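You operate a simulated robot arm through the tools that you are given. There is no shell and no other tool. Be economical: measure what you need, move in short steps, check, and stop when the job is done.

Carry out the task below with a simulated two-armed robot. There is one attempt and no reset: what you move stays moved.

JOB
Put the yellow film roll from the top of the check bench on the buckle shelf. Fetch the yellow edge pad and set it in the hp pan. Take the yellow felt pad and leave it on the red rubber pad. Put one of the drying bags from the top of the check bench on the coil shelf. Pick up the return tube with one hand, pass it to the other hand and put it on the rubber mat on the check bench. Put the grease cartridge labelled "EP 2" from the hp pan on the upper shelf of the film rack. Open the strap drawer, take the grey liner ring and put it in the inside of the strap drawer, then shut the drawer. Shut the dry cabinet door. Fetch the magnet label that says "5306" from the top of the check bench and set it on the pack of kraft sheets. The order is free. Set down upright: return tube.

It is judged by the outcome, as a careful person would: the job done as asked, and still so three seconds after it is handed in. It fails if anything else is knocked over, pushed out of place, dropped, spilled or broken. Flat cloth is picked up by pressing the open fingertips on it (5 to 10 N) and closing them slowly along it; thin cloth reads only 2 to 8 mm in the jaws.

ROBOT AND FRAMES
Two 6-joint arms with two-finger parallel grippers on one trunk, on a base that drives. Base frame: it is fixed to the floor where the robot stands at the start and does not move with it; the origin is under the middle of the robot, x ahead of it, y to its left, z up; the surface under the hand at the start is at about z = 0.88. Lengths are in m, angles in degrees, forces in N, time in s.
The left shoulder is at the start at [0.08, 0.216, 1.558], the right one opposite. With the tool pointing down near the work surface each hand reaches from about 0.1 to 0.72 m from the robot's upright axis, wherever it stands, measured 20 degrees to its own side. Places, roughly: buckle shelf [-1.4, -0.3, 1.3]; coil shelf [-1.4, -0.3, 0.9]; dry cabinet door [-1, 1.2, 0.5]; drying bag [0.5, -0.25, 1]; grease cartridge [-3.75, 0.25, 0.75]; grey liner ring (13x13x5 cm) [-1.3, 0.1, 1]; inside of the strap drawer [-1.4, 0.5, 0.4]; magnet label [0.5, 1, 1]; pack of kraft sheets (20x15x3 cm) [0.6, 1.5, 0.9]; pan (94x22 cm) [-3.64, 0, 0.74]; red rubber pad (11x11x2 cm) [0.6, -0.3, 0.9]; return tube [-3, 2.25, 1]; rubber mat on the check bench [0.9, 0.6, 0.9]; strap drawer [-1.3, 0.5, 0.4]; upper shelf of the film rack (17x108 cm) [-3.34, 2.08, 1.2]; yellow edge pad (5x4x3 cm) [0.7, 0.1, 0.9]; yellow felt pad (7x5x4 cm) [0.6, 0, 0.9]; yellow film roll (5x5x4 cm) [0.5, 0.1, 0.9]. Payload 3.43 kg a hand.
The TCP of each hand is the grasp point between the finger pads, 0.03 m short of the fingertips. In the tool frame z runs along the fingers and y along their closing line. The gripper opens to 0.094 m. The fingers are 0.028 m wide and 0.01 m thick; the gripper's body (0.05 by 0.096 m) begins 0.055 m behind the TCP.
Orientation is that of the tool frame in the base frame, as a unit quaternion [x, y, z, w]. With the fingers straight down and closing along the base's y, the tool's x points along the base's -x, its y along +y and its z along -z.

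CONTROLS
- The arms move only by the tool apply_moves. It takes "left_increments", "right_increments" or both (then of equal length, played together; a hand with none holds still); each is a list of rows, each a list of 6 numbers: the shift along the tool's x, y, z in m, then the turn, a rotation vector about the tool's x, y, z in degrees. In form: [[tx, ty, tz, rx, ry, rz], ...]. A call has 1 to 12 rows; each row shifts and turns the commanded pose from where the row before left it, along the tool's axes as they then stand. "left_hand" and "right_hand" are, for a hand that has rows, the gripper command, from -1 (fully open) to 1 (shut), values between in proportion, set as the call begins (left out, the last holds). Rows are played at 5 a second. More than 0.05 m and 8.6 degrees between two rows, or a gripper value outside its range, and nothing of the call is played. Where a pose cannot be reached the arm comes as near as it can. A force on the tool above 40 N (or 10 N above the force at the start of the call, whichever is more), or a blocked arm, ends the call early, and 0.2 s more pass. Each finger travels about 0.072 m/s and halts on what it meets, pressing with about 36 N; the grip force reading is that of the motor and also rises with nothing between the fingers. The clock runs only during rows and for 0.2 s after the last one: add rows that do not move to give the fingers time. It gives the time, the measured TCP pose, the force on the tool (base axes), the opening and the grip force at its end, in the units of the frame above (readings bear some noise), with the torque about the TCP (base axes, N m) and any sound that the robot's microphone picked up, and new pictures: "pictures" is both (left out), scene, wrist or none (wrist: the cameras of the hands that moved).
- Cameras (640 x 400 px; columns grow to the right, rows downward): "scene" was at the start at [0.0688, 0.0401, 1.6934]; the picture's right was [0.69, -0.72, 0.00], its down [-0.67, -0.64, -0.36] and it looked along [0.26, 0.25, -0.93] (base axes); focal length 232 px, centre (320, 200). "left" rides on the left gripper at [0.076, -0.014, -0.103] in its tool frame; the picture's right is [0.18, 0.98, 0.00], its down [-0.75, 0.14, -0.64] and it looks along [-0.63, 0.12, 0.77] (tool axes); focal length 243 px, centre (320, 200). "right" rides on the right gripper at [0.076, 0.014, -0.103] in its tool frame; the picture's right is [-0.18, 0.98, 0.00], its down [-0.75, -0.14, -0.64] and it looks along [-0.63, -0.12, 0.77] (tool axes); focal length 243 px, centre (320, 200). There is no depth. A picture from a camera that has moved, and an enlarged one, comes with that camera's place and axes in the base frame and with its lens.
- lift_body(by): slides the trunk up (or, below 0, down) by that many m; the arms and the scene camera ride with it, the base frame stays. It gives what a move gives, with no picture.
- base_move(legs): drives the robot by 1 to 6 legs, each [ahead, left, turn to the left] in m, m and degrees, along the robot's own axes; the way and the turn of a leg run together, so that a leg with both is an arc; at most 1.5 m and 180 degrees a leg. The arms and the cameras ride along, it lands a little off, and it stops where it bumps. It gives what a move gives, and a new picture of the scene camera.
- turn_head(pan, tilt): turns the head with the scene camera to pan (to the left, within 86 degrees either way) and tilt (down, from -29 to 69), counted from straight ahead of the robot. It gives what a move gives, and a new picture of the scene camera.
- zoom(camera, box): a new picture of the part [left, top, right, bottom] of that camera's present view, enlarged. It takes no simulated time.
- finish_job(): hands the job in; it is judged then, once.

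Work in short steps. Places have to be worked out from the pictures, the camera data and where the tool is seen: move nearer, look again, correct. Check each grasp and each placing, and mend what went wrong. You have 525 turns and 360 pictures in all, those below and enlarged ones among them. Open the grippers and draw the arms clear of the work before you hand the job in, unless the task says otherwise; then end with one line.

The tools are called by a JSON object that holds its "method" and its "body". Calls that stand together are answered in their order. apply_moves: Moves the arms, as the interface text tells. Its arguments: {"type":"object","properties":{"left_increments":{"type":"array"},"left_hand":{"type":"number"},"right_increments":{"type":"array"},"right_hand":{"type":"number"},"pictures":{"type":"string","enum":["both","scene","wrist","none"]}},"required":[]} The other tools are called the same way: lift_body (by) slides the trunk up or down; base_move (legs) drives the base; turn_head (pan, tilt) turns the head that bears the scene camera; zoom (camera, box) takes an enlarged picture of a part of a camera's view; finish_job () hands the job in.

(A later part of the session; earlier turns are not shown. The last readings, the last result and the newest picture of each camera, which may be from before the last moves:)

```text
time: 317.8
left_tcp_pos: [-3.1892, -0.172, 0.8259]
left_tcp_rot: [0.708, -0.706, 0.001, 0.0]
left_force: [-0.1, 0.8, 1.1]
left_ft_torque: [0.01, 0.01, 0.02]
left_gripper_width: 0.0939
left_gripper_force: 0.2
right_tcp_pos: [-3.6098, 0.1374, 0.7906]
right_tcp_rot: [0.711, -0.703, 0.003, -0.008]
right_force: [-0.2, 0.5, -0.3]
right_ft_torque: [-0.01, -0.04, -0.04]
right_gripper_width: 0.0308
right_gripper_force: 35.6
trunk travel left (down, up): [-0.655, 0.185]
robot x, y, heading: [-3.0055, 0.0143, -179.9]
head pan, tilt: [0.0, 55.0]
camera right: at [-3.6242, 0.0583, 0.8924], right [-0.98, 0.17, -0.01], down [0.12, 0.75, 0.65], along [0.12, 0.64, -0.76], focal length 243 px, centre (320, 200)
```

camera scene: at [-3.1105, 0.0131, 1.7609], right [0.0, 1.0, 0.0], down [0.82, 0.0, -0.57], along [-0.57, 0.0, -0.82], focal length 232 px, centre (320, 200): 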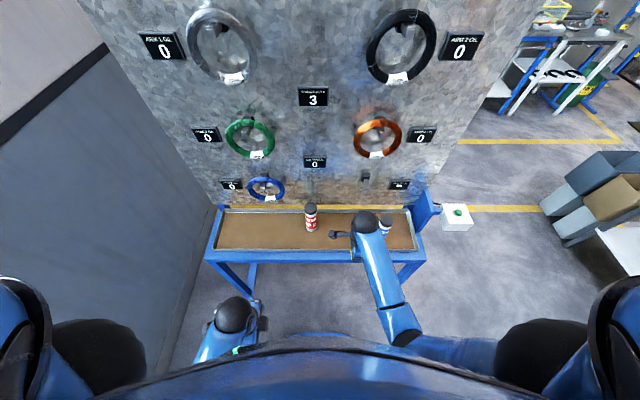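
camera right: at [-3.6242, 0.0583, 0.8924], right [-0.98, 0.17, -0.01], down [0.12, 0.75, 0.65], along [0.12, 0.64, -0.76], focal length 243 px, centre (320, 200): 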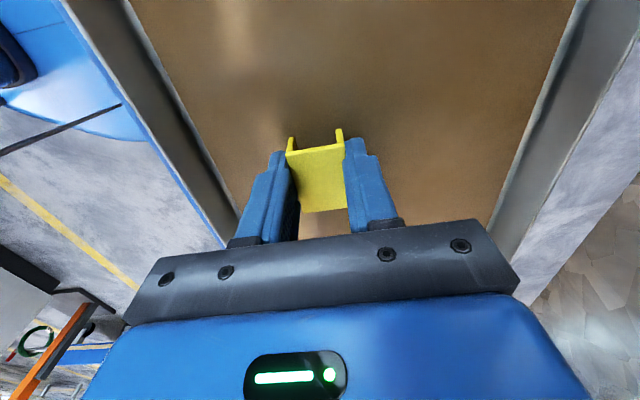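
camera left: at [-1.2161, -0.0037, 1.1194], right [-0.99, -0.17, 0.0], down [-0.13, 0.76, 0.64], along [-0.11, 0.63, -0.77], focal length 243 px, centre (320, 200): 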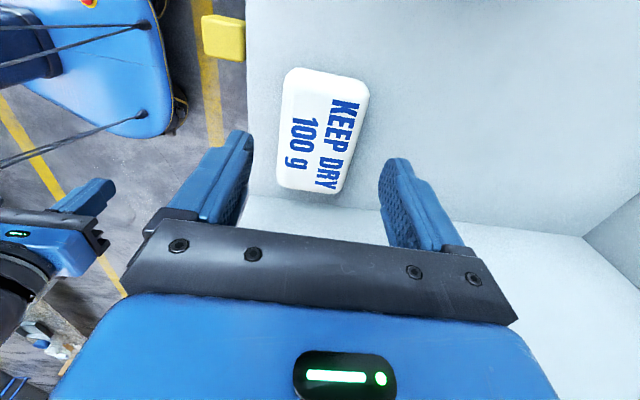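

{"method": "lift_body", "body": {"by": -0.01}}

{"method": "lift_body", "body": {"by": -0.005}}

{"method": "lift_body", "body": {"by": -0.004}}

```text
time: 318.4
left_tcp_pos: [-3.1895, -0.1708, 0.8155]
left_tcp_rot: [-0.707, 0.708, -0.002, 0.001]
left_force: [-0.8, -0.7, 0.2]
left_ft_torque: [0.0, 0.0, 0.02]
left_gripper_width: 0.0941
left_gripper_force: 0.1
right_tcp_pos: [-3.6105, 0.1369, 0.7804]
right_tcp_rot: [0.711, -0.703, 0.003, -0.007]
right_force: [-0.7, 0.0, 0.5]
right_ft_torque: [-0.04, -0.03, 0.03]
right_gripper_width: 0.0306
right_gripper_force: 36.0
trunk travel left (down, up): [-0.645, 0.195]
robot x, y, heading: [-3.0061, 0.012, -179.7]
head pan, tilt: [0.0, 55.0]
```

```text
time: 318.9
left_tcp_pos: [-3.1886, -0.1716, 0.8126]
left_tcp_rot: [0.708, -0.707, 0.0, 0.0]
left_force: [-0.6, 0.9, -0.5]
left_ft_torque: [0.0, -0.06, -0.01]
left_gripper_width: 0.0939
left_gripper_force: 0.0
right_tcp_pos: [-3.6101, 0.1365, 0.7765]
right_tcp_rot: [0.712, -0.703, 0.002, -0.006]
right_force: [1.8, 0.6, 12.5]
right_ft_torque: [0.06, 0.1, -0.02]
right_gripper_width: 0.0304
right_gripper_force: 36.1
trunk travel left (down, up): [-0.64, 0.2]
robot x, y, heading: [-3.0044, 0.0141, -179.8]
head pan, tilt: [0.0, 55.0]
```

```text
time: 319.4
left_tcp_pos: [-3.187, -0.1716, 0.8082]
left_tcp_rot: [0.708, -0.706, 0.0, 0.002]
left_force: [0.3, -0.4, 0.7]
left_ft_torque: [0.0, -0.03, 0.01]
left_gripper_width: 0.0942
left_gripper_force: 0.0
right_tcp_pos: [-3.6096, 0.138, 0.7749]
right_tcp_rot: [0.711, -0.703, 0.0, -0.004]
right_force: [-0.3, 2.5, 32.7]
right_ft_torque: [0.14, 0.03, 0.0]
right_gripper_width: 0.0312
right_gripper_force: 35.8
trunk travel left (down, up): [-0.636, 0.204]
robot x, y, heading: [-3.0067, 0.0099, -179.8]
head pan, tilt: [0.0, 55.0]
```

The pad is on the pan floor. I'll ease up and release.

{"method": "lift_body", "body": {"by": 0.004}}

{"method": "apply_moves", "body": {"right_increments": [[0, 0, 0, 0, 0, 0], [0, 0, 0, 0, 0, 0], [0, 0, 0, 0, 0, 0]], "right_hand": -0.2, "pictures": "none"}}

{"method": "lift_body", "body": {"by": 0.2}}

{"method": "apply_moves", "body": {"right_increments": [[0, 0, 0, 0, 0, 0]], "pictures": "wrist"}}

```text
time: 319.9
left_tcp_pos: [-3.1893, -0.1717, 0.8104]
left_tcp_rot: [0.708, -0.706, 0.0, 0.001]
left_force: [0.7, -0.1, -0.5]
left_ft_torque: [-0.01, -0.01, -0.01]
left_gripper_width: 0.0944
left_gripper_force: 0.0
right_tcp_pos: [-3.6089, 0.1355, 0.7755]
right_tcp_rot: [0.712, -0.702, 0.0, -0.006]
right_force: [-7.9, 1.7, 16.2]
right_ft_torque: [-0.06, 0.38, -0.02]
right_gripper_width: 0.0308
right_gripper_force: 35.7
trunk travel left (down, up): [-0.64, 0.2]
robot x, y, heading: [-3.0057, 0.0129, -179.8]
head pan, tilt: [0.0, 55.0]
```

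```text
time: 320.8
left_tcp_pos: [-3.1892, -0.1695, 0.8115]
left_tcp_rot: [0.708, -0.706, 0.0, 0.0]
left_force: [-0.3, 0.0, -0.2]
left_ft_torque: [-0.02, 0.01, 0.0]
left_gripper_width: 0.0941
left_gripper_force: 0.1
right_tcp_pos: [-3.6079, 0.1364, 0.7742]
right_tcp_rot: [0.712, -0.702, 0.002, -0.006]
right_force: [4.7, 0.3, 4.4]
right_ft_torque: [-0.05, 0.05, 0.07]
right_gripper_width: 0.0547
right_gripper_force: 0.0
trunk travel left (down, up): [-0.64, 0.2]
robot x, y, heading: [-3.0093, 0.012, -179.9]
head pan, tilt: [0.0, 55.0]
```

```text
time: 322.9
left_tcp_pos: [-3.19, -0.1708, 1.0112]
left_tcp_rot: [0.708, -0.707, 0.001, 0.0]
left_force: [-0.5, -0.3, -0.4]
left_ft_torque: [0.0, 0.01, -0.03]
left_gripper_width: 0.0941
left_gripper_force: 0.2
right_tcp_pos: [-3.6097, 0.1369, 0.9756]
right_tcp_rot: [0.712, -0.702, 0.002, -0.008]
right_force: [-0.2, -0.7, 0.5]
right_ft_torque: [0.03, -0.01, -0.03]
right_gripper_width: 0.0564
right_gripper_force: 0.1
trunk travel left (down, up): [-0.84, 0.0]
robot x, y, heading: [-3.0042, 0.0157, -180.1]
head pan, tilt: [0.0, 55.0]
```

```text
time: 323.3
left_tcp_pos: [-3.189, -0.1715, 1.0107]
left_tcp_rot: [0.708, -0.707, 0.0, 0.0]
left_force: [0.0, -0.3, -0.5]
left_ft_torque: [0.0, 0.01, -0.01]
left_gripper_width: 0.0941
left_gripper_force: 0.0
right_tcp_pos: [-3.6095, 0.137, 0.9747]
right_tcp_rot: [0.711, -0.703, 0.002, -0.007]
right_force: [0.4, 0.2, -0.4]
right_ft_torque: [0.01, -0.03, 0.02]
right_gripper_width: 0.0566
right_gripper_force: 0.1
trunk travel left (down, up): [-0.84, 0.0]
robot x, y, heading: [-3.0061, 0.0119, -180.1]
head pan, tilt: [0.0, 55.0]
camera right: at [-3.6241, 0.0583, 1.0775], right [-0.98, 0.17, -0.01], down [0.12, 0.75, 0.65], along [0.12, 0.64, -0.76], focal length 243 px, centre (320, 200)
```

right: 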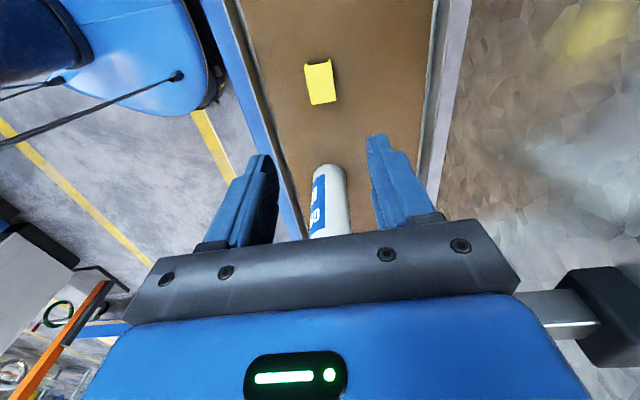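

The pad is in the pan. Next is the EP 2 cartridge, whose top is at about (-3.645, -0.03, 0.946). I'll raise the hand first, then move over it.

{"method": "apply_moves", "body": {"right_increments": [[0, 0, -0.03, 0, 0, 0], [0, 0, -0.03, 0, 0, 0], [0, 0, 0, 0, 0, 0]], "right_hand": -1, "pictures": "none"}}

```text
time: 324.1
left_tcp_pos: [-3.1899, -0.1701, 1.0108]
left_tcp_rot: [0.708, -0.707, 0.001, 0.001]
left_force: [-0.1, -0.1, 0.1]
left_ft_torque: [-0.01, -0.02, 0.03]
left_gripper_width: 0.0942
left_gripper_force: 0.0
right_tcp_pos: [-3.611, 0.135, 1.036]
right_tcp_rot: [0.712, -0.702, 0.002, -0.008]
right_force: [-0.3, -0.2, 0.8]
right_ft_torque: [-0.02, 0.01, -0.02]
right_gripper_width: 0.094
right_gripper_force: 0.1
trunk travel left (down, up): [-0.84, 0.0]
robot x, y, heading: [-3.005, 0.0123, -179.8]
head pan, tilt: [0.0, 55.0]
```

{"method": "apply_moves", "body": {"right_increments": [[0.04, 0.005, 0, 0, 0, 0], [0.04, 0.005, 0, 0, 0, 0], [0.04, 0.005, 0, 0, 0, 0], [0, 0, 0, 0, 0, 0]], "pictures": "both"}}

```text
time: 325.1
left_tcp_pos: [-3.1904, -0.1708, 1.0106]
left_tcp_rot: [0.708, -0.706, 0.001, 0.001]
left_force: [0.0, 0.7, 0.0]
left_ft_torque: [-0.02, -0.02, 0.07]
left_gripper_width: 0.0943
left_gripper_force: 0.0
right_tcp_pos: [-3.6254, 0.0148, 1.0336]
right_tcp_rot: [0.712, -0.702, 0.003, -0.007]
right_force: [0.8, -0.6, 0.0]
right_ft_torque: [0.0, 0.02, -0.03]
right_gripper_width: 0.0938
right_gripper_force: 0.0
trunk travel left (down, up): [-0.84, 0.0]
robot x, y, heading: [-3.0059, 0.0109, -180.0]
head pan, tilt: [0.0, 55.0]
camera scene: at [-3.1102, 0.0137, 1.7608], right [0.0, 1.0, 0.0], down [0.82, 0.0, -0.57], along [-0.57, 0.0, -0.82], focal length 232 px, centre (320, 200)
camera right: at [-3.6389, -0.0638, 1.1368], right [-0.98, 0.17, -0.01], down [0.12, 0.75, 0.65], along [0.12, 0.64, -0.76], focal length 243 px, centre (320, 200)
```

scene: 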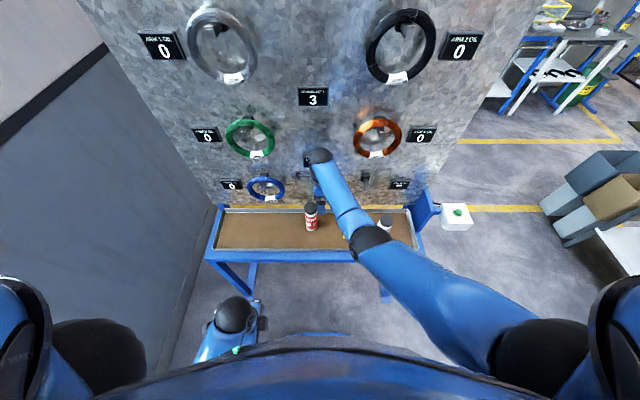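
right: 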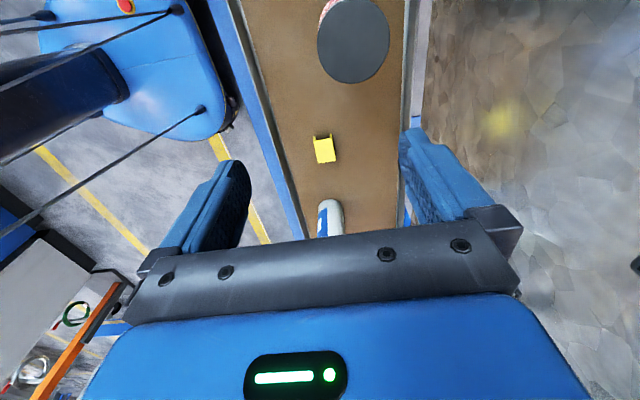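

The cap centre is at about (-3.653, -0.037). I'll align over it.

{"method": "apply_moves", "body": {"right_increments": [[0.026, 0.013, 0, 0, 0, 0], [0.026, 0.014, 0, 0, 0, 0], [0, 0, 0, 0, 0, 0], [0, 0, 0, 0, 0, 0]], "pictures": "wrist"}}

```text
time: 326.1
left_tcp_pos: [-3.1892, -0.17, 1.0112]
left_tcp_rot: [0.708, -0.706, 0.0, 0.001]
left_force: [-0.2, -0.2, 0.3]
left_ft_torque: [-0.04, -0.02, -0.03]
left_gripper_width: 0.0941
left_gripper_force: 0.1
right_tcp_pos: [-3.6495, -0.037, 1.0333]
right_tcp_rot: [0.711, -0.703, 0.002, -0.007]
right_force: [0.2, -0.6, -0.1]
right_ft_torque: [-0.02, -0.01, -0.01]
right_gripper_width: 0.0941
right_gripper_force: 0.1
trunk travel left (down, up): [-0.84, 0.0]
robot x, y, heading: [-3.0048, 0.0123, -179.8]
head pan, tilt: [0.0, 55.0]
camera right: at [-3.6638, -0.1155, 1.1364], right [-0.98, 0.17, -0.01], down [0.12, 0.75, 0.65], along [0.12, 0.64, -0.76], focal length 243 px, centre (320, 200)
```

right: 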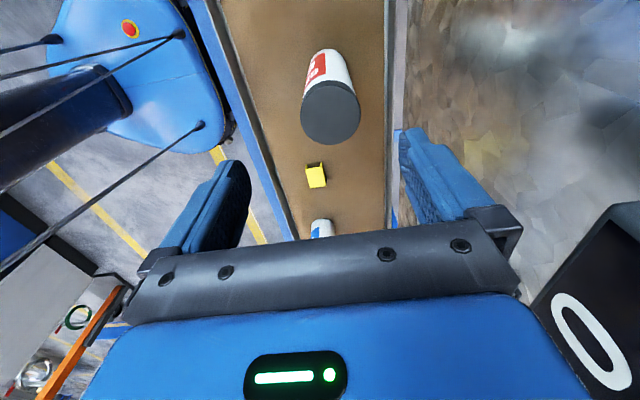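

Small correction, then I'll lower around the cartridge's upper part.

{"method": "apply_moves", "body": {"right_increments": [[0.004, 0.006, 0, 0, 0, 0], [0, 0, 0, 0, 0, 0]], "pictures": "none"}}

{"method": "lift_body", "body": {"by": -0.12}}

{"method": "apply_moves", "body": {"right_increments": [[0, 0, 0, 0, 0, 0], [0, 0, 0, 0, 0, 0], [0, 0, 0, 0, 0, 0], [0, 0, 0, 0, 0, 0]], "right_hand": 1, "pictures": "wrist"}}

```text
time: 326.7
left_tcp_pos: [-3.1905, -0.1716, 1.0106]
left_tcp_rot: [0.708, -0.707, 0.001, 0.0]
left_force: [0.3, 0.1, -0.7]
left_ft_torque: [0.04, -0.01, -0.01]
left_gripper_width: 0.0939
left_gripper_force: 0.1
right_tcp_pos: [-3.6506, -0.0383, 1.0369]
right_tcp_rot: [0.712, -0.702, 0.003, -0.006]
right_force: [0.5, 0.8, -0.6]
right_ft_torque: [0.0, 0.03, 0.02]
right_gripper_width: 0.0941
right_gripper_force: 0.1
right hand out of reach, approached as far as the arm can: row 1
trunk travel left (down, up): [-0.84, 0.0]
robot x, y, heading: [-3.0079, 0.0131, -179.8]
head pan, tilt: [0.0, 55.0]
```

```text
time: 328.2
left_tcp_pos: [-3.1898, -0.1709, 0.8903]
left_tcp_rot: [0.708, -0.707, 0.001, 0.0]
left_force: [0.5, -0.1, 0.5]
left_ft_torque: [0.0, 0.0, 0.01]
left_gripper_width: 0.094
left_gripper_force: 0.2
right_tcp_pos: [-3.6505, -0.0387, 0.9155]
right_tcp_rot: [0.712, -0.702, 0.002, -0.007]
right_force: [-0.9, -0.7, -0.4]
right_ft_torque: [0.01, 0.01, -0.02]
right_gripper_width: 0.094
right_gripper_force: 0.0
trunk travel left (down, up): [-0.72, 0.12]
robot x, y, heading: [-3.0071, 0.0122, -180.3]
head pan, tilt: [0.0, 55.0]
```

```text
time: 329.2
left_tcp_pos: [-3.19, -0.1717, 0.8917]
left_tcp_rot: [0.708, -0.706, 0.0, 0.001]
left_force: [0.0, -0.4, 0.6]
left_ft_torque: [-0.01, 0.0, -0.02]
left_gripper_width: 0.094
left_gripper_force: 0.1
right_tcp_pos: [-3.6517, -0.04, 0.9163]
right_tcp_rot: [0.711, -0.703, 0.003, -0.007]
right_force: [-2.7, 0.1, 2.9]
right_ft_torque: [-0.02, 0.13, 0.0]
right_gripper_width: 0.0569
right_gripper_force: 36.2
trunk travel left (down, up): [-0.72, 0.12]
robot x, y, heading: [-3.0059, 0.0093, -179.9]
head pan, tilt: [0.0, 55.0]
camera right: at [-3.6656, -0.1174, 1.019], right [-0.98, 0.17, -0.01], down [0.12, 0.75, 0.65], along [0.12, 0.64, -0.76], focal length 243 px, centre (320, 200)
```

right: 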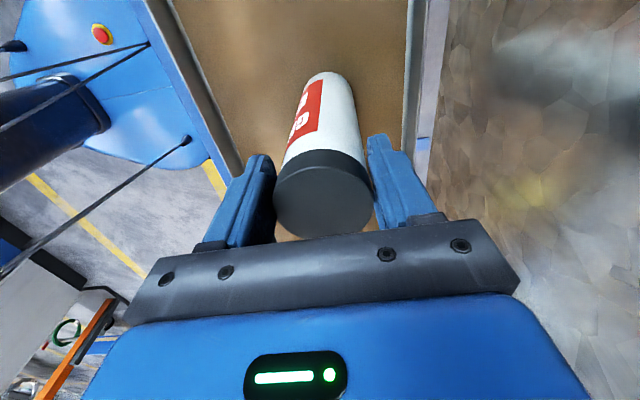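

The cartridge is gripped (57 mm). I'll lift it straight up.

{"method": "lift_body", "body": {"by": 0.12}}

{"method": "apply_moves", "body": {"right_increments": [[0, -0.03, 0, 0, 0, 0], [0, -0.03, 0, 0, 0, 0], [0, 0, 0, 0, 0, 0]], "pictures": "both"}}

```text
time: 330.7
left_tcp_pos: [-3.1906, -0.171, 1.0101]
left_tcp_rot: [0.708, -0.706, 0.002, 0.0]
left_force: [0.7, 0.4, 0.5]
left_ft_torque: [0.02, -0.02, 0.01]
left_gripper_width: 0.094
left_gripper_force: 0.1
right_tcp_pos: [-3.6512, -0.0387, 1.036]
right_tcp_rot: [0.711, -0.703, 0.003, -0.008]
right_force: [-0.2, 0.2, -6.0]
right_ft_torque: [-0.03, -0.04, -0.03]
right_gripper_width: 0.0571
right_gripper_force: 36.4
trunk travel left (down, up): [-0.84, 0.0]
robot x, y, heading: [-3.0065, 0.0124, -179.8]
head pan, tilt: [0.0, 55.0]
```

```text
time: 331.5
left_tcp_pos: [-3.1914, -0.1713, 1.0095]
left_tcp_rot: [0.708, -0.706, 0.002, 0.0]
left_force: [0.1, -0.6, -0.1]
left_ft_torque: [-0.01, 0.04, -0.03]
left_gripper_width: 0.0942
left_gripper_force: 0.1
right_tcp_pos: [-3.5903, -0.039, 1.0358]
right_tcp_rot: [0.711, -0.703, 0.002, -0.009]
right_force: [-0.3, 0.1, -4.2]
right_ft_torque: [-0.06, -0.03, 0.0]
right_gripper_width: 0.0571
right_gripper_force: 36.3
trunk travel left (down, up): [-0.84, 0.0]
robot x, y, heading: [-3.0083, 0.012, -179.7]
head pan, tilt: [0.0, 55.0]
camera scene: at [-3.1117, 0.0126, 1.7607], right [0.0, 1.0, 0.0], down [0.82, 0.0, -0.57], along [-0.57, 0.0, -0.82], focal length 232 px, centre (320, 200)
camera right: at [-3.6053, -0.1168, 1.1376], right [-0.98, 0.17, -0.01], down [0.12, 0.75, 0.65], along [0.12, 0.64, -0.76], focal length 243 px, centre (320, 200)
```

scene: 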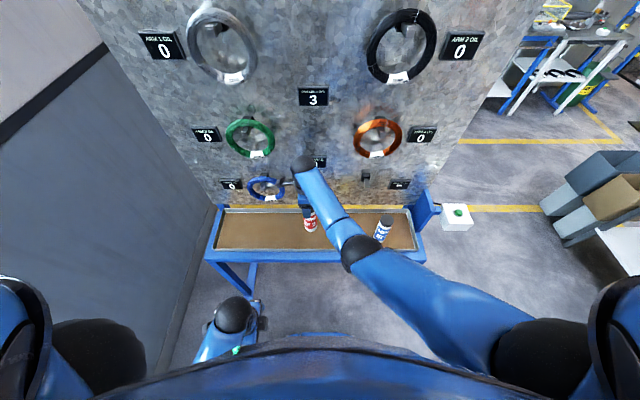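
right: 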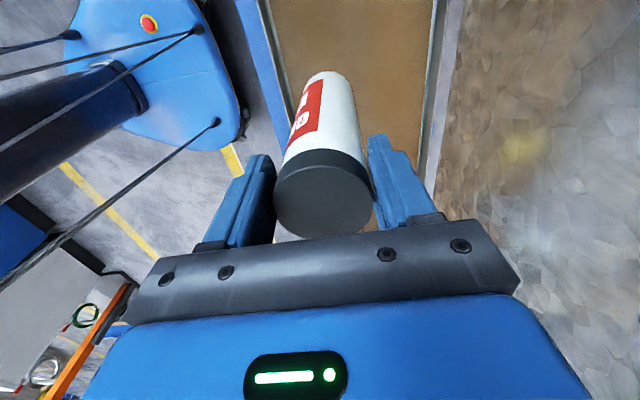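

The cartridge is secure. I'll back off, turn to face -y, and reverse up the corridor.

{"method": "base_move", "body": {"legs": [[-0.69, 0, 0], [0, 0, 89.8], [-1.4, 0, 0], [-1.45, 0, 0]]}}

{"method": "turn_head", "body": {"pan": -35, "tilt": 40}}

```text
time: 352.7
left_tcp_pos: [-2.2494, 2.699, 1.0112]
left_tcp_rot: [1.0, 0.017, 0.001, -0.001]
left_force: [-1.2, 0.1, -0.3]
left_ft_torque: [0.0, -0.02, 0.01]
left_gripper_width: 0.094
left_gripper_force: 0.1
right_tcp_pos: [-2.3701, 2.2946, 1.0348]
right_tcp_rot: [1.0, 0.022, -0.004, -0.008]
right_force: [0.2, 0.0, -4.3]
right_ft_torque: [0.05, -0.04, -0.01]
right_gripper_width: 0.0554
right_gripper_force: 35.7
trunk travel left (down, up): [-0.84, 0.0]
robot x, y, heading: [-2.438, 2.8801, -88.3]
head pan, tilt: [0.0, 55.0]
camera scene: at [-2.437, 2.7751, 1.7607], right [-1.0, -0.03, 0.0], down [-0.03, 0.82, -0.57], along [0.02, -0.57, -0.82], focal length 232 px, centre (320, 200)
```

scene: 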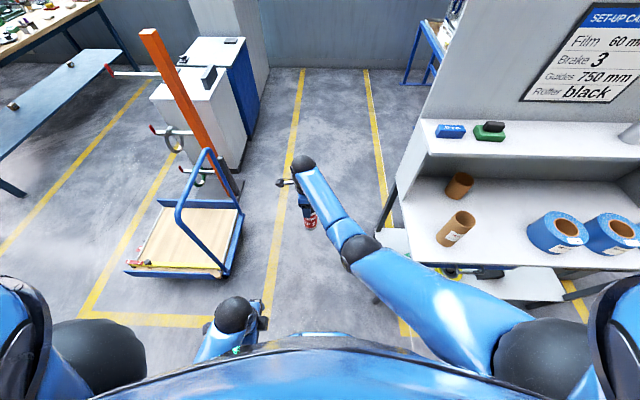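

```text
time: 353.7
left_tcp_pos: [-2.2491, 2.6997, 1.0107]
left_tcp_rot: [1.0, 0.017, 0.001, 0.0]
left_force: [0.7, -0.4, 0.1]
left_ft_torque: [0.03, -0.03, 0.01]
left_gripper_width: 0.0942
left_gripper_force: 0.0
right_tcp_pos: [-2.3698, 2.2952, 1.0349]
right_tcp_rot: [1.0, 0.022, -0.004, -0.006]
right_force: [-0.8, 0.2, -4.0]
right_ft_torque: [0.03, -0.02, 0.0]
right_gripper_width: 0.0552
right_gripper_force: 36.1
trunk travel left (down, up): [-0.84, 0.0]
robot x, y, heading: [-2.4381, 2.8795, -88.0]
head pan, tilt: [-35.0, 40.0]
camera scene: at [-2.4858, 2.7774, 1.7815], right [-0.84, 0.54, 0.0], down [0.35, 0.54, -0.77], along [-0.42, -0.64, -0.64], focal length 232 px, centre (320, 200)
```

scene: 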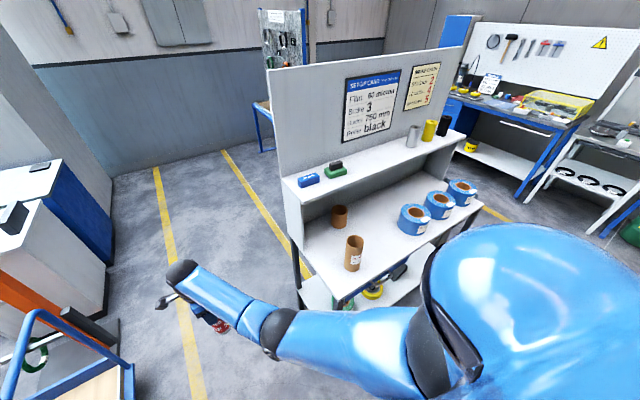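

Next I'll back up slightly and raise the cartridge above the shelf height before moving in front of the rack.

{"method": "base_move", "body": {"legs": [[-0.2, 0, -1.7]]}}

{"method": "apply_moves", "body": {"right_increments": [[0, 0.03, -0.03, 0, 0, 0], [0, 0.03, -0.03, 0, 0, 0], [0, 0.03, -0.035, 0, 0, 0], [0, 0.02, -0.04, 0, 0, 0], [0, 0.02, -0.04, 0, 0, 0], [0, 0.01, -0.045, 0, 0, 0], [0, 0, -0.045, 0, 0, 0], [0, 0, -0.045, 0, 0, 0], [0, 0, -0.045, 0, 0, 0], [0, 0, 0, 0, 0, 0]], "pictures": "both"}}

```text
time: 355.3
left_tcp_pos: [-2.2586, 2.8927, 1.0088]
left_tcp_rot: [1.0, 0.004, 0.001, -0.003]
left_force: [-0.4, 0.5, -0.4]
left_ft_torque: [0.01, -0.01, 0.0]
left_gripper_width: 0.094
left_gripper_force: 0.0
right_tcp_pos: [-2.391, 2.4901, 1.0324]
right_tcp_rot: [1.0, 0.009, -0.003, -0.009]
right_force: [0.6, -0.3, -4.7]
right_ft_torque: [0.05, -0.03, 0.04]
right_gripper_width: 0.0554
right_gripper_force: 35.9
trunk travel left (down, up): [-0.84, 0.0]
robot x, y, heading: [-2.4401, 3.0824, -89.6]
head pan, tilt: [-35.0, 40.0]
camera scene: at [-2.4927, 2.973, 1.781], right [-0.82, 0.57, 0.0], down [0.37, 0.53, -0.76], along [-0.44, -0.63, -0.65], focal length 232 px, centre (320, 200)
```

scene: 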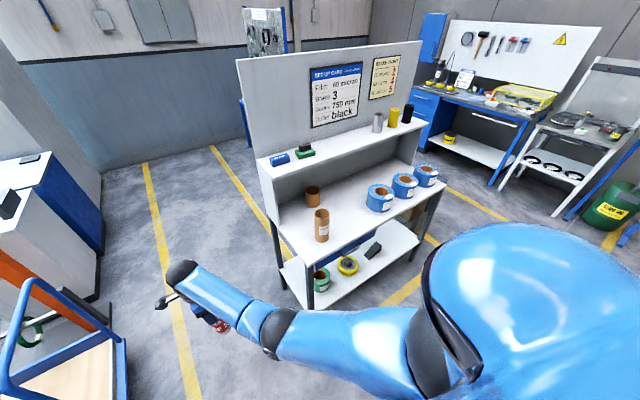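

```text
time: 357.5
left_tcp_pos: [-2.2594, 2.8943, 1.0112]
left_tcp_rot: [1.0, 0.004, 0.001, 0.0]
left_force: [0.4, -0.2, -0.1]
left_ft_torque: [0.01, 0.01, 0.03]
left_gripper_width: 0.0942
left_gripper_force: 0.0
right_tcp_pos: [-2.3961, 2.3751, 1.391]
right_tcp_rot: [1.0, 0.009, -0.005, -0.007]
right_force: [-0.6, -0.7, -4.4]
right_ft_torque: [0.0, -0.06, 0.01]
right_gripper_width: 0.0549
right_gripper_force: 35.8
right hand out of reach, approached as far as the arm can: row 4, 5, 6, 9
trunk travel left (down, up): [-0.84, 0.0]
robot x, y, heading: [-2.446, 3.0811, -89.7]
head pan, tilt: [-35.0, 40.0]
camera scene: at [-2.4927, 2.9793, 1.7814], right [-0.82, 0.57, 0.0], down [0.37, 0.53, -0.77], along [-0.44, -0.63, -0.64], focal length 232 px, centre (320, 200)
camera right: at [-2.3184, 2.3588, 1.4928], right [-0.17, -0.99, -0.01], down [-0.75, 0.12, 0.65], along [-0.64, 0.12, -0.76], focal length 243 px, centre (320, 200)
```

scene: 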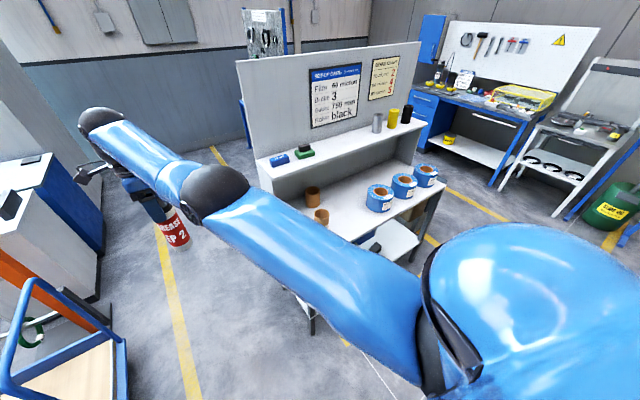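
right: 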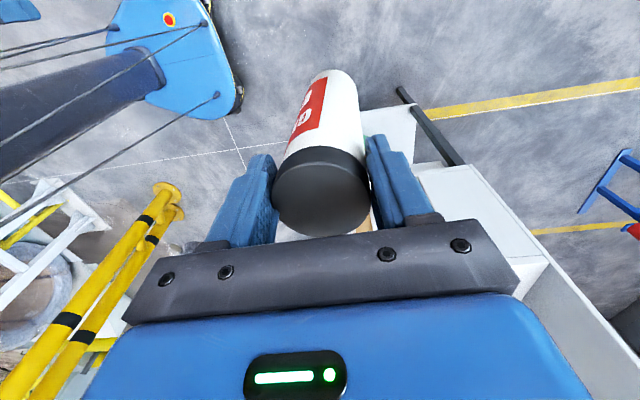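

The cartridge is at z 1.39, with its bottom at about 1.22. I'll strafe right to x ≈ -3.27 in front of the shelf's free middle.

{"method": "base_move", "body": {"legs": [[0, -0.87, 0]]}}

{"method": "turn_head", "body": {"pan": 10, "tilt": 40}}

{"method": "apply_moves", "body": {"right_increments": [[0, 0, 0, 0, 0, 0]], "pictures": "wrist"}}

```text
time: 362.1
left_tcp_pos: [-3.123, 2.8882, 1.0102]
left_tcp_rot: [1.0, 0.006, 0.0, -0.001]
left_force: [-0.2, 0.3, 0.7]
left_ft_torque: [-0.06, 0.0, -0.03]
left_gripper_width: 0.094
left_gripper_force: 0.1
right_tcp_pos: [-3.2557, 2.365, 1.3895]
right_tcp_rot: [1.0, 0.012, -0.004, -0.007]
right_force: [0.9, -0.6, -4.9]
right_ft_torque: [-0.01, -0.01, -0.01]
right_gripper_width: 0.0551
right_gripper_force: 36.2
trunk travel left (down, up): [-0.84, 0.0]
robot x, y, heading: [-3.3088, 3.0716, -89.0]
head pan, tilt: [-35.0, 40.0]
camera scene: at [-3.3569, 2.9703, 1.7815], right [-0.83, 0.56, 0.0], down [0.36, 0.53, -0.77], along [-0.43, -0.63, -0.64], focal length 232 px, centre (320, 200)
```

scene: 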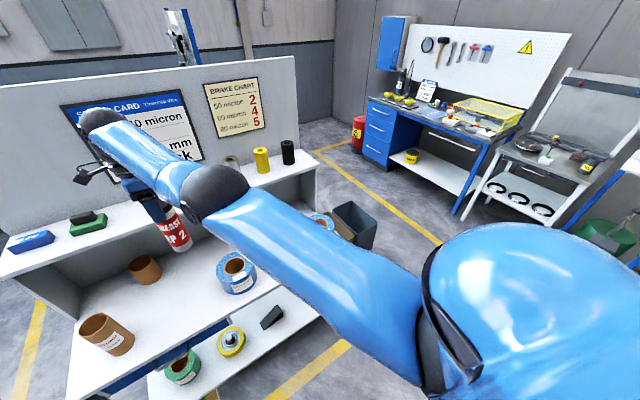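

```text
time: 363.2
left_tcp_pos: [-3.1251, 2.8877, 1.0118]
left_tcp_rot: [1.0, 0.007, 0.001, -0.001]
left_force: [-0.5, -0.4, 0.5]
left_ft_torque: [0.03, -0.03, 0.01]
left_gripper_width: 0.0942
left_gripper_force: 0.0
right_tcp_pos: [-3.258, 2.3667, 1.3892]
right_tcp_rot: [1.0, 0.012, -0.003, -0.008]
right_force: [-0.4, -0.3, -5.1]
right_ft_torque: [0.03, -0.03, 0.0]
right_gripper_width: 0.0548
right_gripper_force: 36.1
trunk travel left (down, up): [-0.84, 0.0]
robot x, y, heading: [-3.3128, 3.0679, -89.3]
head pan, tilt: [10.0, 40.0]
camera scene: at [-3.296, 2.957, 1.7814], right [-0.98, -0.19, 0.0], down [-0.12, 0.63, -0.77], along [0.14, -0.75, -0.64], focal length 232 px, centre (320, 200)
```

scene: 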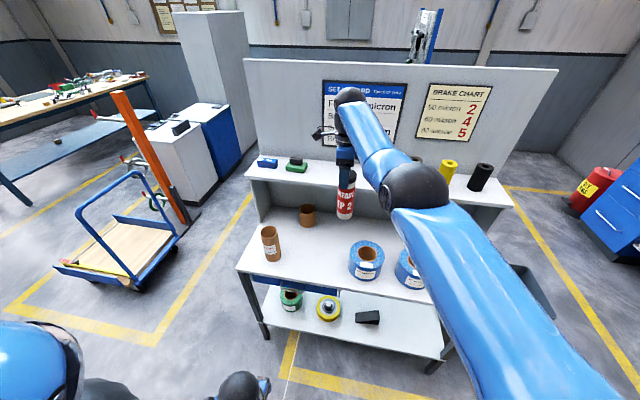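

```text
time: 363.6
left_tcp_pos: [-3.1238, 2.887, 1.0102]
left_tcp_rot: [1.0, 0.007, 0.0, -0.001]
left_force: [0.5, 0.4, 0.0]
left_ft_torque: [0.01, -0.01, 0.0]
left_gripper_width: 0.0941
left_gripper_force: 0.1
right_tcp_pos: [-3.2567, 2.3656, 1.3914]
right_tcp_rot: [1.0, 0.012, -0.004, -0.006]
right_force: [-0.5, -0.2, -4.2]
right_ft_torque: [0.0, -0.05, 0.03]
right_gripper_width: 0.055
right_gripper_force: 36.3
trunk travel left (down, up): [-0.84, 0.0]
robot x, y, heading: [-3.3133, 3.072, -89.2]
head pan, tilt: [10.0, 40.0]
camera right: at [-3.1798, 2.3511, 1.4926], right [-0.16, -0.99, -0.01], down [-0.75, 0.11, 0.65], along [-0.64, 0.11, -0.76], focal length 243 px, centre (320, 200)
```

right: 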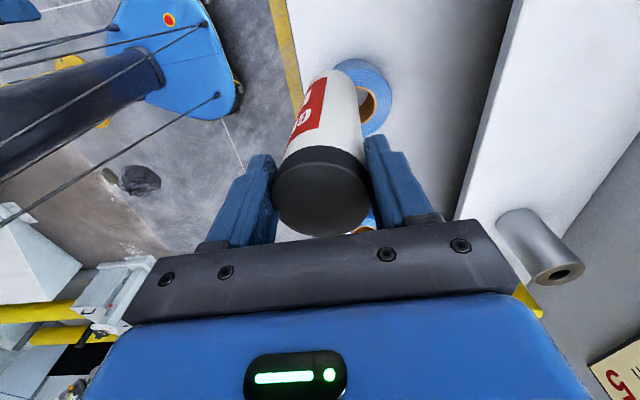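

The shelf front edge is at y ≈ 2.167, z ≈ 1.195, and the cartridge bottom is at ≈ 1.22. I'll raise slightly and drive forward in two steps.

{"method": "apply_moves", "body": {"right_increments": [[0, 0, -0.015, 0, 0, 0], [0, 0, 0, 0, 0, 0]], "pictures": "none"}}

{"method": "base_move", "body": {"legs": [[0.12, 0, 0]]}}

{"method": "base_move", "body": {"legs": [[0.13, 0, 0]]}}

{"method": "apply_moves", "body": {"right_increments": [[0, 0, 0, 0, 0, 0], [0, 0, 0, 0, 0, 0]], "pictures": "both"}}

```text
time: 364.2
left_tcp_pos: [-3.1246, 2.8887, 1.012]
left_tcp_rot: [1.0, 0.007, 0.001, -0.001]
left_force: [0.2, -0.3, 0.2]
left_ft_torque: [0.02, 0.03, 0.0]
left_gripper_width: 0.0939
left_gripper_force: 0.1
right_tcp_pos: [-3.2605, 2.3715, 1.4045]
right_tcp_rot: [1.0, 0.013, -0.005, -0.009]
right_force: [0.0, 0.5, -5.2]
right_ft_torque: [-0.02, -0.03, -0.03]
right_gripper_width: 0.0552
right_gripper_force: 35.9
right hand out of reach, approached as far as the arm can: row 1
trunk travel left (down, up): [-0.84, 0.0]
robot x, y, heading: [-3.3079, 3.0697, -89.2]
head pan, tilt: [10.0, 40.0]
```

```text
time: 365.4
left_tcp_pos: [-3.1223, 2.7788, 1.0124]
left_tcp_rot: [1.0, 0.008, 0.0, 0.004]
left_force: [0.3, 0.8, 0.9]
left_ft_torque: [-0.07, -0.03, -0.03]
left_gripper_width: 0.094
left_gripper_force: 0.1
right_tcp_pos: [-3.2565, 2.2644, 1.4106]
right_tcp_rot: [1.0, 0.013, -0.004, -0.004]
right_force: [-0.9, 0.9, -4.6]
right_ft_torque: [0.0, -0.07, 0.01]
right_gripper_width: 0.0549
right_gripper_force: 36.2
trunk travel left (down, up): [-0.84, 0.0]
robot x, y, heading: [-3.3048, 2.9545, -89.3]
head pan, tilt: [10.0, 40.0]
camera scene: at [-3.2936, 2.8534, 1.7825], right [-0.98, -0.19, 0.0], down [-0.12, 0.62, -0.77], along [0.14, -0.76, -0.64], focal length 232 px, centre (320, 200)
```

scene: 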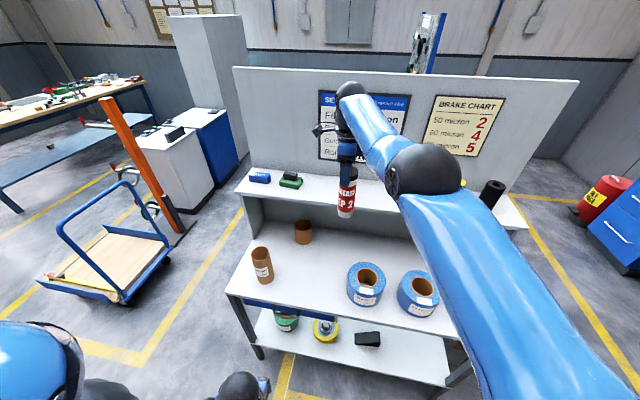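

```text
time: 366.7
left_tcp_pos: [-3.1207, 2.6477, 1.0119]
left_tcp_rot: [1.0, 0.01, 0.002, 0.003]
left_force: [0.0, 0.3, 1.5]
left_ft_torque: [-0.06, -0.01, 0.0]
left_gripper_width: 0.0938
left_gripper_force: 0.0
right_tcp_pos: [-3.2534, 2.1319, 1.4085]
right_tcp_rot: [1.0, 0.015, -0.005, -0.005]
right_force: [-0.6, 0.4, -3.3]
right_ft_torque: [0.04, -0.01, -0.01]
right_gripper_width: 0.0544
right_gripper_force: 36.2
trunk travel left (down, up): [-0.84, 0.0]
robot x, y, heading: [-3.3064, 2.823, -89.0]
head pan, tilt: [10.0, 40.0]
camera scene: at [-3.2914, 2.7213, 1.7824], right [-0.98, -0.19, 0.0], down [-0.12, 0.63, -0.77], along [0.15, -0.76, -0.64], focal length 232 px, centre (320, 200)
```

scene: 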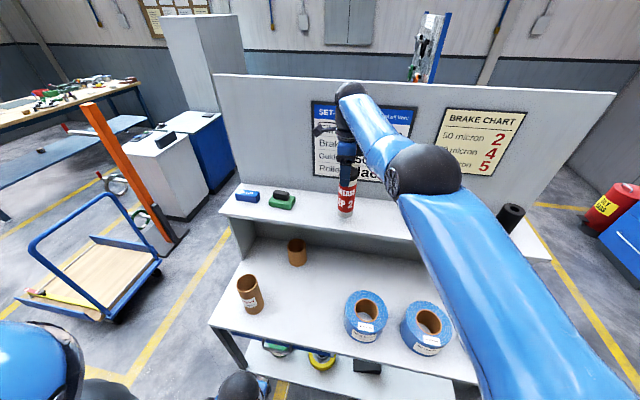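

```text
time: 367.3
left_tcp_pos: [-3.1201, 2.6444, 1.011]
left_tcp_rot: [1.0, 0.009, 0.001, 0.0]
left_force: [-0.6, 0.9, 1.5]
left_ft_torque: [-0.01, 0.02, -0.03]
left_gripper_width: 0.094
left_gripper_force: 0.1
right_tcp_pos: [-3.2536, 2.1264, 1.4064]
right_tcp_rot: [1.0, 0.015, -0.004, -0.008]
right_force: [0.3, 0.7, -4.3]
right_ft_torque: [0.01, -0.06, -0.01]
right_gripper_width: 0.0549
right_gripper_force: 35.5
trunk travel left (down, up): [-0.84, 0.0]
robot x, y, heading: [-3.3064, 2.8243, -89.0]
head pan, tilt: [10.0, 40.0]
camera scene: at [-3.2915, 2.7138, 1.7818], right [-0.98, -0.19, 0.0], down [-0.12, 0.63, -0.77], along [0.15, -0.75, -0.64], focal length 232 px, centre (320, 200)
camera right: at [-3.1759, 2.1121, 1.5088], right [-0.16, -0.99, -0.01], down [-0.75, 0.11, 0.65], along [-0.64, 0.11, -0.76], focal length 243 px, centre (320, 200)
```

scene: 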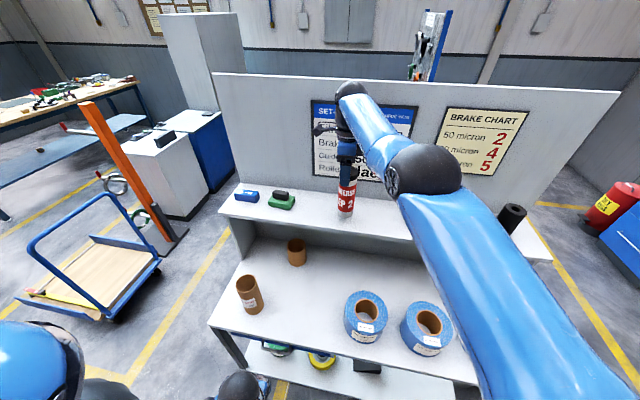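
right: 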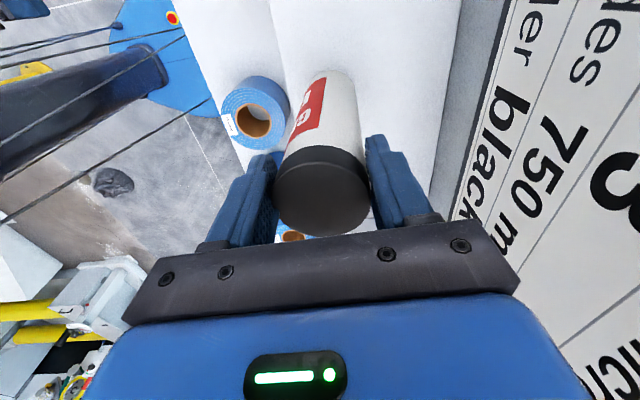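

The panel is at y ≈ 1.973 and the shelf front at 2.167. I'll move 3 cm deeper, then lower.

{"method": "base_move", "body": {"legs": [[0.03, 0, 0]]}}

{"method": "lift_body", "body": {"by": -0.02}}

{"method": "lift_body", "body": {"by": -0.008}}

```text
time: 368.1
left_tcp_pos: [-3.1194, 2.6176, 1.0114]
left_tcp_rot: [1.0, 0.009, 0.001, 0.002]
left_force: [0.5, 0.6, 0.0]
left_ft_torque: [-0.1, -0.03, -0.02]
left_gripper_width: 0.0941
left_gripper_force: 0.1
right_tcp_pos: [-3.253, 2.1025, 1.4098]
right_tcp_rot: [1.0, 0.014, -0.004, -0.005]
right_force: [-0.1, 1.4, -2.7]
right_ft_torque: [-0.05, -0.06, -0.01]
right_gripper_width: 0.0548
right_gripper_force: 36.2
trunk travel left (down, up): [-0.84, 0.0]
robot x, y, heading: [-3.3077, 2.7943, -89.0]
head pan, tilt: [10.0, 40.0]
camera scene: at [-3.2911, 2.6908, 1.7823], right [-0.98, -0.19, 0.0], down [-0.12, 0.63, -0.77], along [0.15, -0.76, -0.64], focal length 232 px, centre (320, 200)
```

scene: 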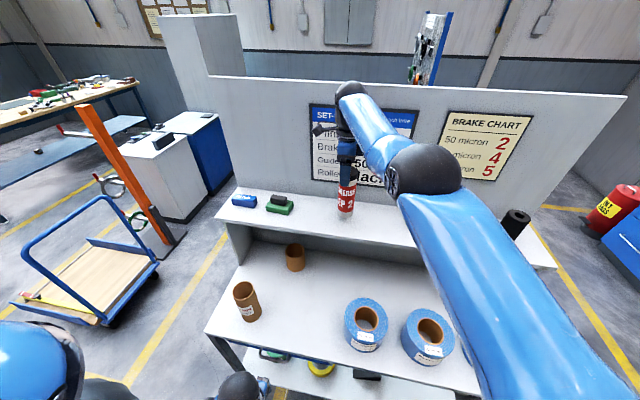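

```text
time: 368.8
left_tcp_pos: [-3.1196, 2.6121, 0.9909]
left_tcp_rot: [1.0, 0.009, 0.002, -0.001]
left_force: [-0.3, 0.5, 1.0]
left_ft_torque: [-0.02, 0.03, 0.03]
left_gripper_width: 0.0939
left_gripper_force: 0.0
right_tcp_pos: [-3.2533, 2.0954, 1.3861]
right_tcp_rot: [1.0, 0.016, -0.005, -0.009]
right_force: [0.1, 0.4, -3.8]
right_ft_torque: [-0.02, -0.04, -0.02]
right_gripper_width: 0.0531
right_gripper_force: 36.5
trunk travel left (down, up): [-0.82, 0.02]
robot x, y, heading: [-3.3016, 2.7913, -89.1]
head pan, tilt: [10.0, 40.0]
```

```text
time: 369.4
left_tcp_pos: [-3.1194, 2.6113, 0.9826]
left_tcp_rot: [1.0, 0.009, 0.001, -0.001]
left_force: [0.1, -0.4, 0.1]
left_ft_torque: [0.0, -0.01, 0.04]
left_gripper_width: 0.0942
left_gripper_force: 0.0
right_tcp_pos: [-3.2524, 2.0918, 1.3766]
right_tcp_rot: [1.0, 0.014, -0.003, -0.009]
right_force: [0.0, -0.7, -1.8]
right_ft_torque: [-0.15, -0.04, 0.01]
right_gripper_width: 0.0533
right_gripper_force: 36.4
trunk travel left (down, up): [-0.812, 0.028]
robot x, y, heading: [-3.3041, 2.7906, -89.0]
head pan, tilt: [10.0, 40.0]
```

It's starting to touch. I'll take a few more millimetres and look.

{"method": "lift_body", "body": {"by": -0.004}}

{"method": "apply_moves", "body": {"right_increments": [[0, 0, 0, 0, 0, 0]], "pictures": "both"}}

{"method": "zoom", "body": {"camera": "scene", "box": [280, 120, 420, 240]}}

```text
time: 369.9
left_tcp_pos: [-3.1199, 2.6122, 0.9795]
left_tcp_rot: [1.0, 0.009, 0.002, -0.002]
left_force: [-0.3, -0.5, 0.4]
left_ft_torque: [-0.01, 0.01, 0.02]
left_gripper_width: 0.094
left_gripper_force: 0.0
right_tcp_pos: [-3.2531, 2.0954, 1.3762]
right_tcp_rot: [1.0, 0.014, -0.004, -0.006]
right_force: [-0.8, -2.9, 12.3]
right_ft_torque: [-0.74, 0.1, 0.0]
right_gripper_width: 0.0532
right_gripper_force: 36.1
trunk travel left (down, up): [-0.808, 0.032]
robot x, y, heading: [-3.3078, 2.7922, -89.0]
head pan, tilt: [10.0, 40.0]
```

```text
time: 370.3
left_tcp_pos: [-3.1205, 2.6136, 0.9809]
left_tcp_rot: [1.0, 0.009, 0.001, -0.001]
left_force: [0.3, -0.6, -0.3]
left_ft_torque: [-0.01, 0.01, 0.0]
left_gripper_width: 0.0939
left_gripper_force: 0.0
right_tcp_pos: [-3.2523, 2.0958, 1.3759]
right_tcp_rot: [1.0, 0.015, -0.004, -0.006]
right_force: [-0.8, -4.8, 19.1]
right_ft_torque: [-1.37, 0.09, 0.06]
right_gripper_width: 0.053
right_gripper_force: 36.1
trunk travel left (down, up): [-0.808, 0.032]
robot x, y, heading: [-3.3075, 2.7949, -89.3]
head pan, tilt: [10.0, 40.0]
camera scene: at [-3.2913, 2.6829, 1.7499], right [-0.98, -0.19, 0.0], down [-0.12, 0.63, -0.77], along [0.15, -0.75, -0.64], focal length 232 px, centre (320, 200)
camera right: at [-3.1755, 2.0811, 1.479], right [-0.16, -0.99, -0.01], down [-0.75, 0.11, 0.65], along [-0.64, 0.11, -0.76], focal length 243 px, centre (320, 200)
```

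scene: 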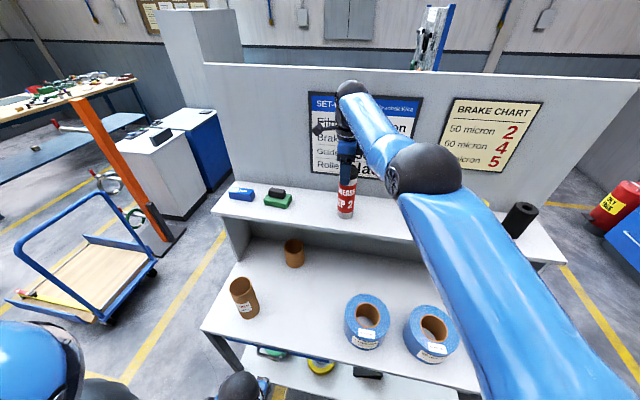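
right: 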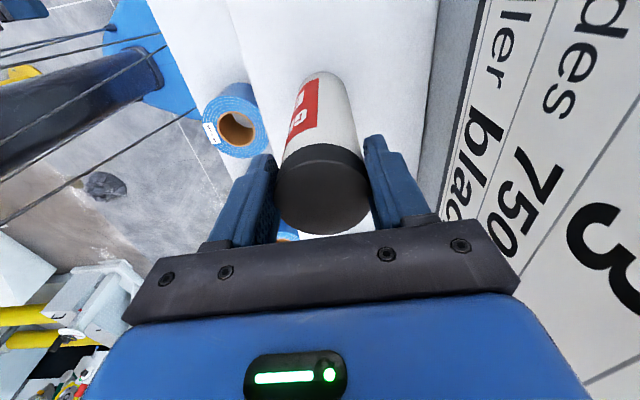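

```text
3.33 times, centred on (350, 180) of scene
camera zoom: at [-3.2913, 2.6829, 1.7499], right [-0.98, -0.19, 0.0], down [-0.12, 0.63, -0.77], along [0.15, -0.75, -0.64], focal length 773 px, centre (220, 267)
```

zoom: 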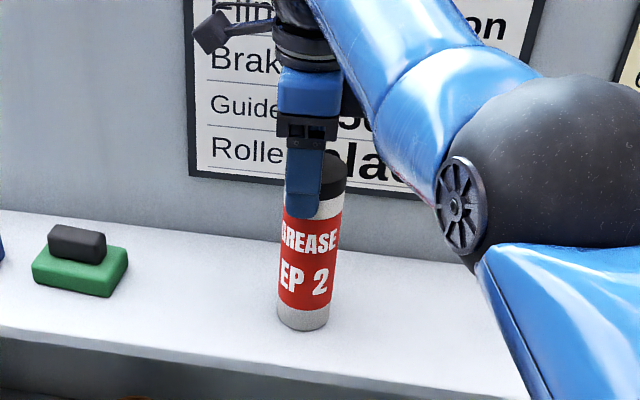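

It stands on the shelf nearly upright. I'll ease the pressure and release gently.

{"method": "lift_body", "body": {"by": 0.003}}

{"method": "apply_moves", "body": {"right_increments": [[0, 0, 0, 0, 0, 0], [0, 0, 0, 0, 0, 0]], "right_hand": -0.3, "pictures": "none"}}

{"method": "apply_moves", "body": {"right_increments": [[0, 0, 0, 0, 0, 0], [0, 0, 0, 0, 0, 0]], "right_hand": -0.8, "pictures": "both"}}

```text
time: 370.8
left_tcp_pos: [-3.1189, 2.6128, 0.9818]
left_tcp_rot: [1.0, 0.009, 0.001, -0.001]
left_force: [-0.2, -1.1, 0.6]
left_ft_torque: [0.01, 0.04, -0.04]
left_gripper_width: 0.0941
left_gripper_force: 0.1
right_tcp_pos: [-3.2536, 2.0954, 1.3767]
right_tcp_rot: [1.0, 0.015, -0.005, -0.008]
right_force: [0.0, -6.8, 10.8]
right_ft_torque: [-1.38, -0.07, 0.03]
right_gripper_width: 0.0532
right_gripper_force: 36.3
trunk travel left (down, up): [-0.811, 0.029]
robot x, y, heading: [-3.3044, 2.7913, -89.0]
head pan, tilt: [10.0, 40.0]
```

```text
time: 371.4
left_tcp_pos: [-3.1198, 2.612, 0.9814]
left_tcp_rot: [1.0, 0.009, 0.001, -0.002]
left_force: [-0.3, -0.3, -0.4]
left_ft_torque: [0.01, -0.04, -0.01]
left_gripper_width: 0.0942
left_gripper_force: 0.0
right_tcp_pos: [-3.253, 2.0963, 1.3758]
right_tcp_rot: [1.0, 0.016, -0.004, -0.009]
right_force: [1.0, 0.2, -0.1]
right_ft_torque: [0.01, -0.03, -0.01]
right_gripper_width: 0.0613
right_gripper_force: 0.0
trunk travel left (down, up): [-0.811, 0.029]
robot x, y, heading: [-3.3085, 2.7955, -89.1]
head pan, tilt: [10.0, 40.0]
```

```text
time: 372.0
left_tcp_pos: [-3.1189, 2.6133, 0.9819]
left_tcp_rot: [1.0, 0.009, 0.001, 0.0]
left_force: [0.1, -0.9, 0.2]
left_ft_torque: [0.02, 0.03, 0.0]
left_gripper_width: 0.0939
left_gripper_force: 0.0
right_tcp_pos: [-3.2534, 2.0955, 1.3766]
right_tcp_rot: [1.0, 0.014, -0.005, -0.009]
right_force: [0.1, -0.9, 0.0]
right_ft_torque: [-0.01, 0.05, -0.01]
right_gripper_width: 0.0845
right_gripper_force: 0.0
trunk travel left (down, up): [-0.811, 0.029]
robot x, y, heading: [-3.2995, 2.7954, -89.1]
head pan, tilt: [10.0, 40.0]
camera scene: at [-3.2907, 2.6806, 1.7525], right [-0.98, -0.19, 0.0], down [-0.12, 0.63, -0.77], along [0.15, -0.75, -0.64], focal length 232 px, centre (320, 200)
camera right: at [-3.175, 2.0796, 1.4786], right [-0.15, -0.99, -0.02], down [-0.75, 0.11, 0.65], along [-0.64, 0.11, -0.76], focal length 243 px, centre (320, 200)
```

scene: 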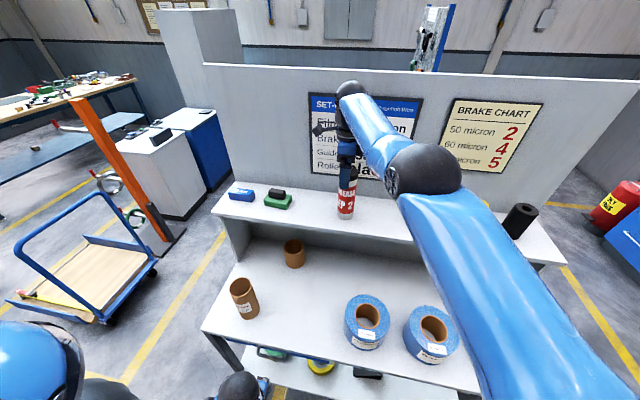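
right: 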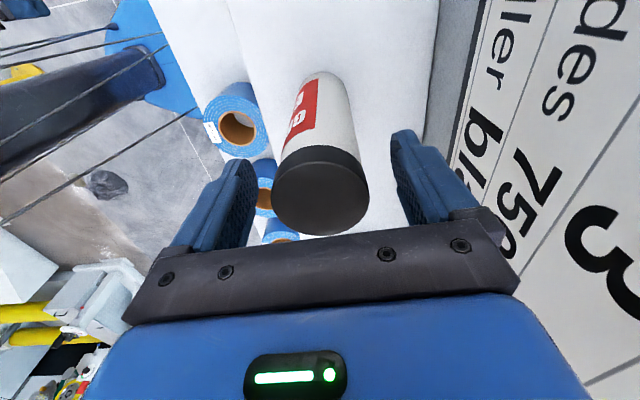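

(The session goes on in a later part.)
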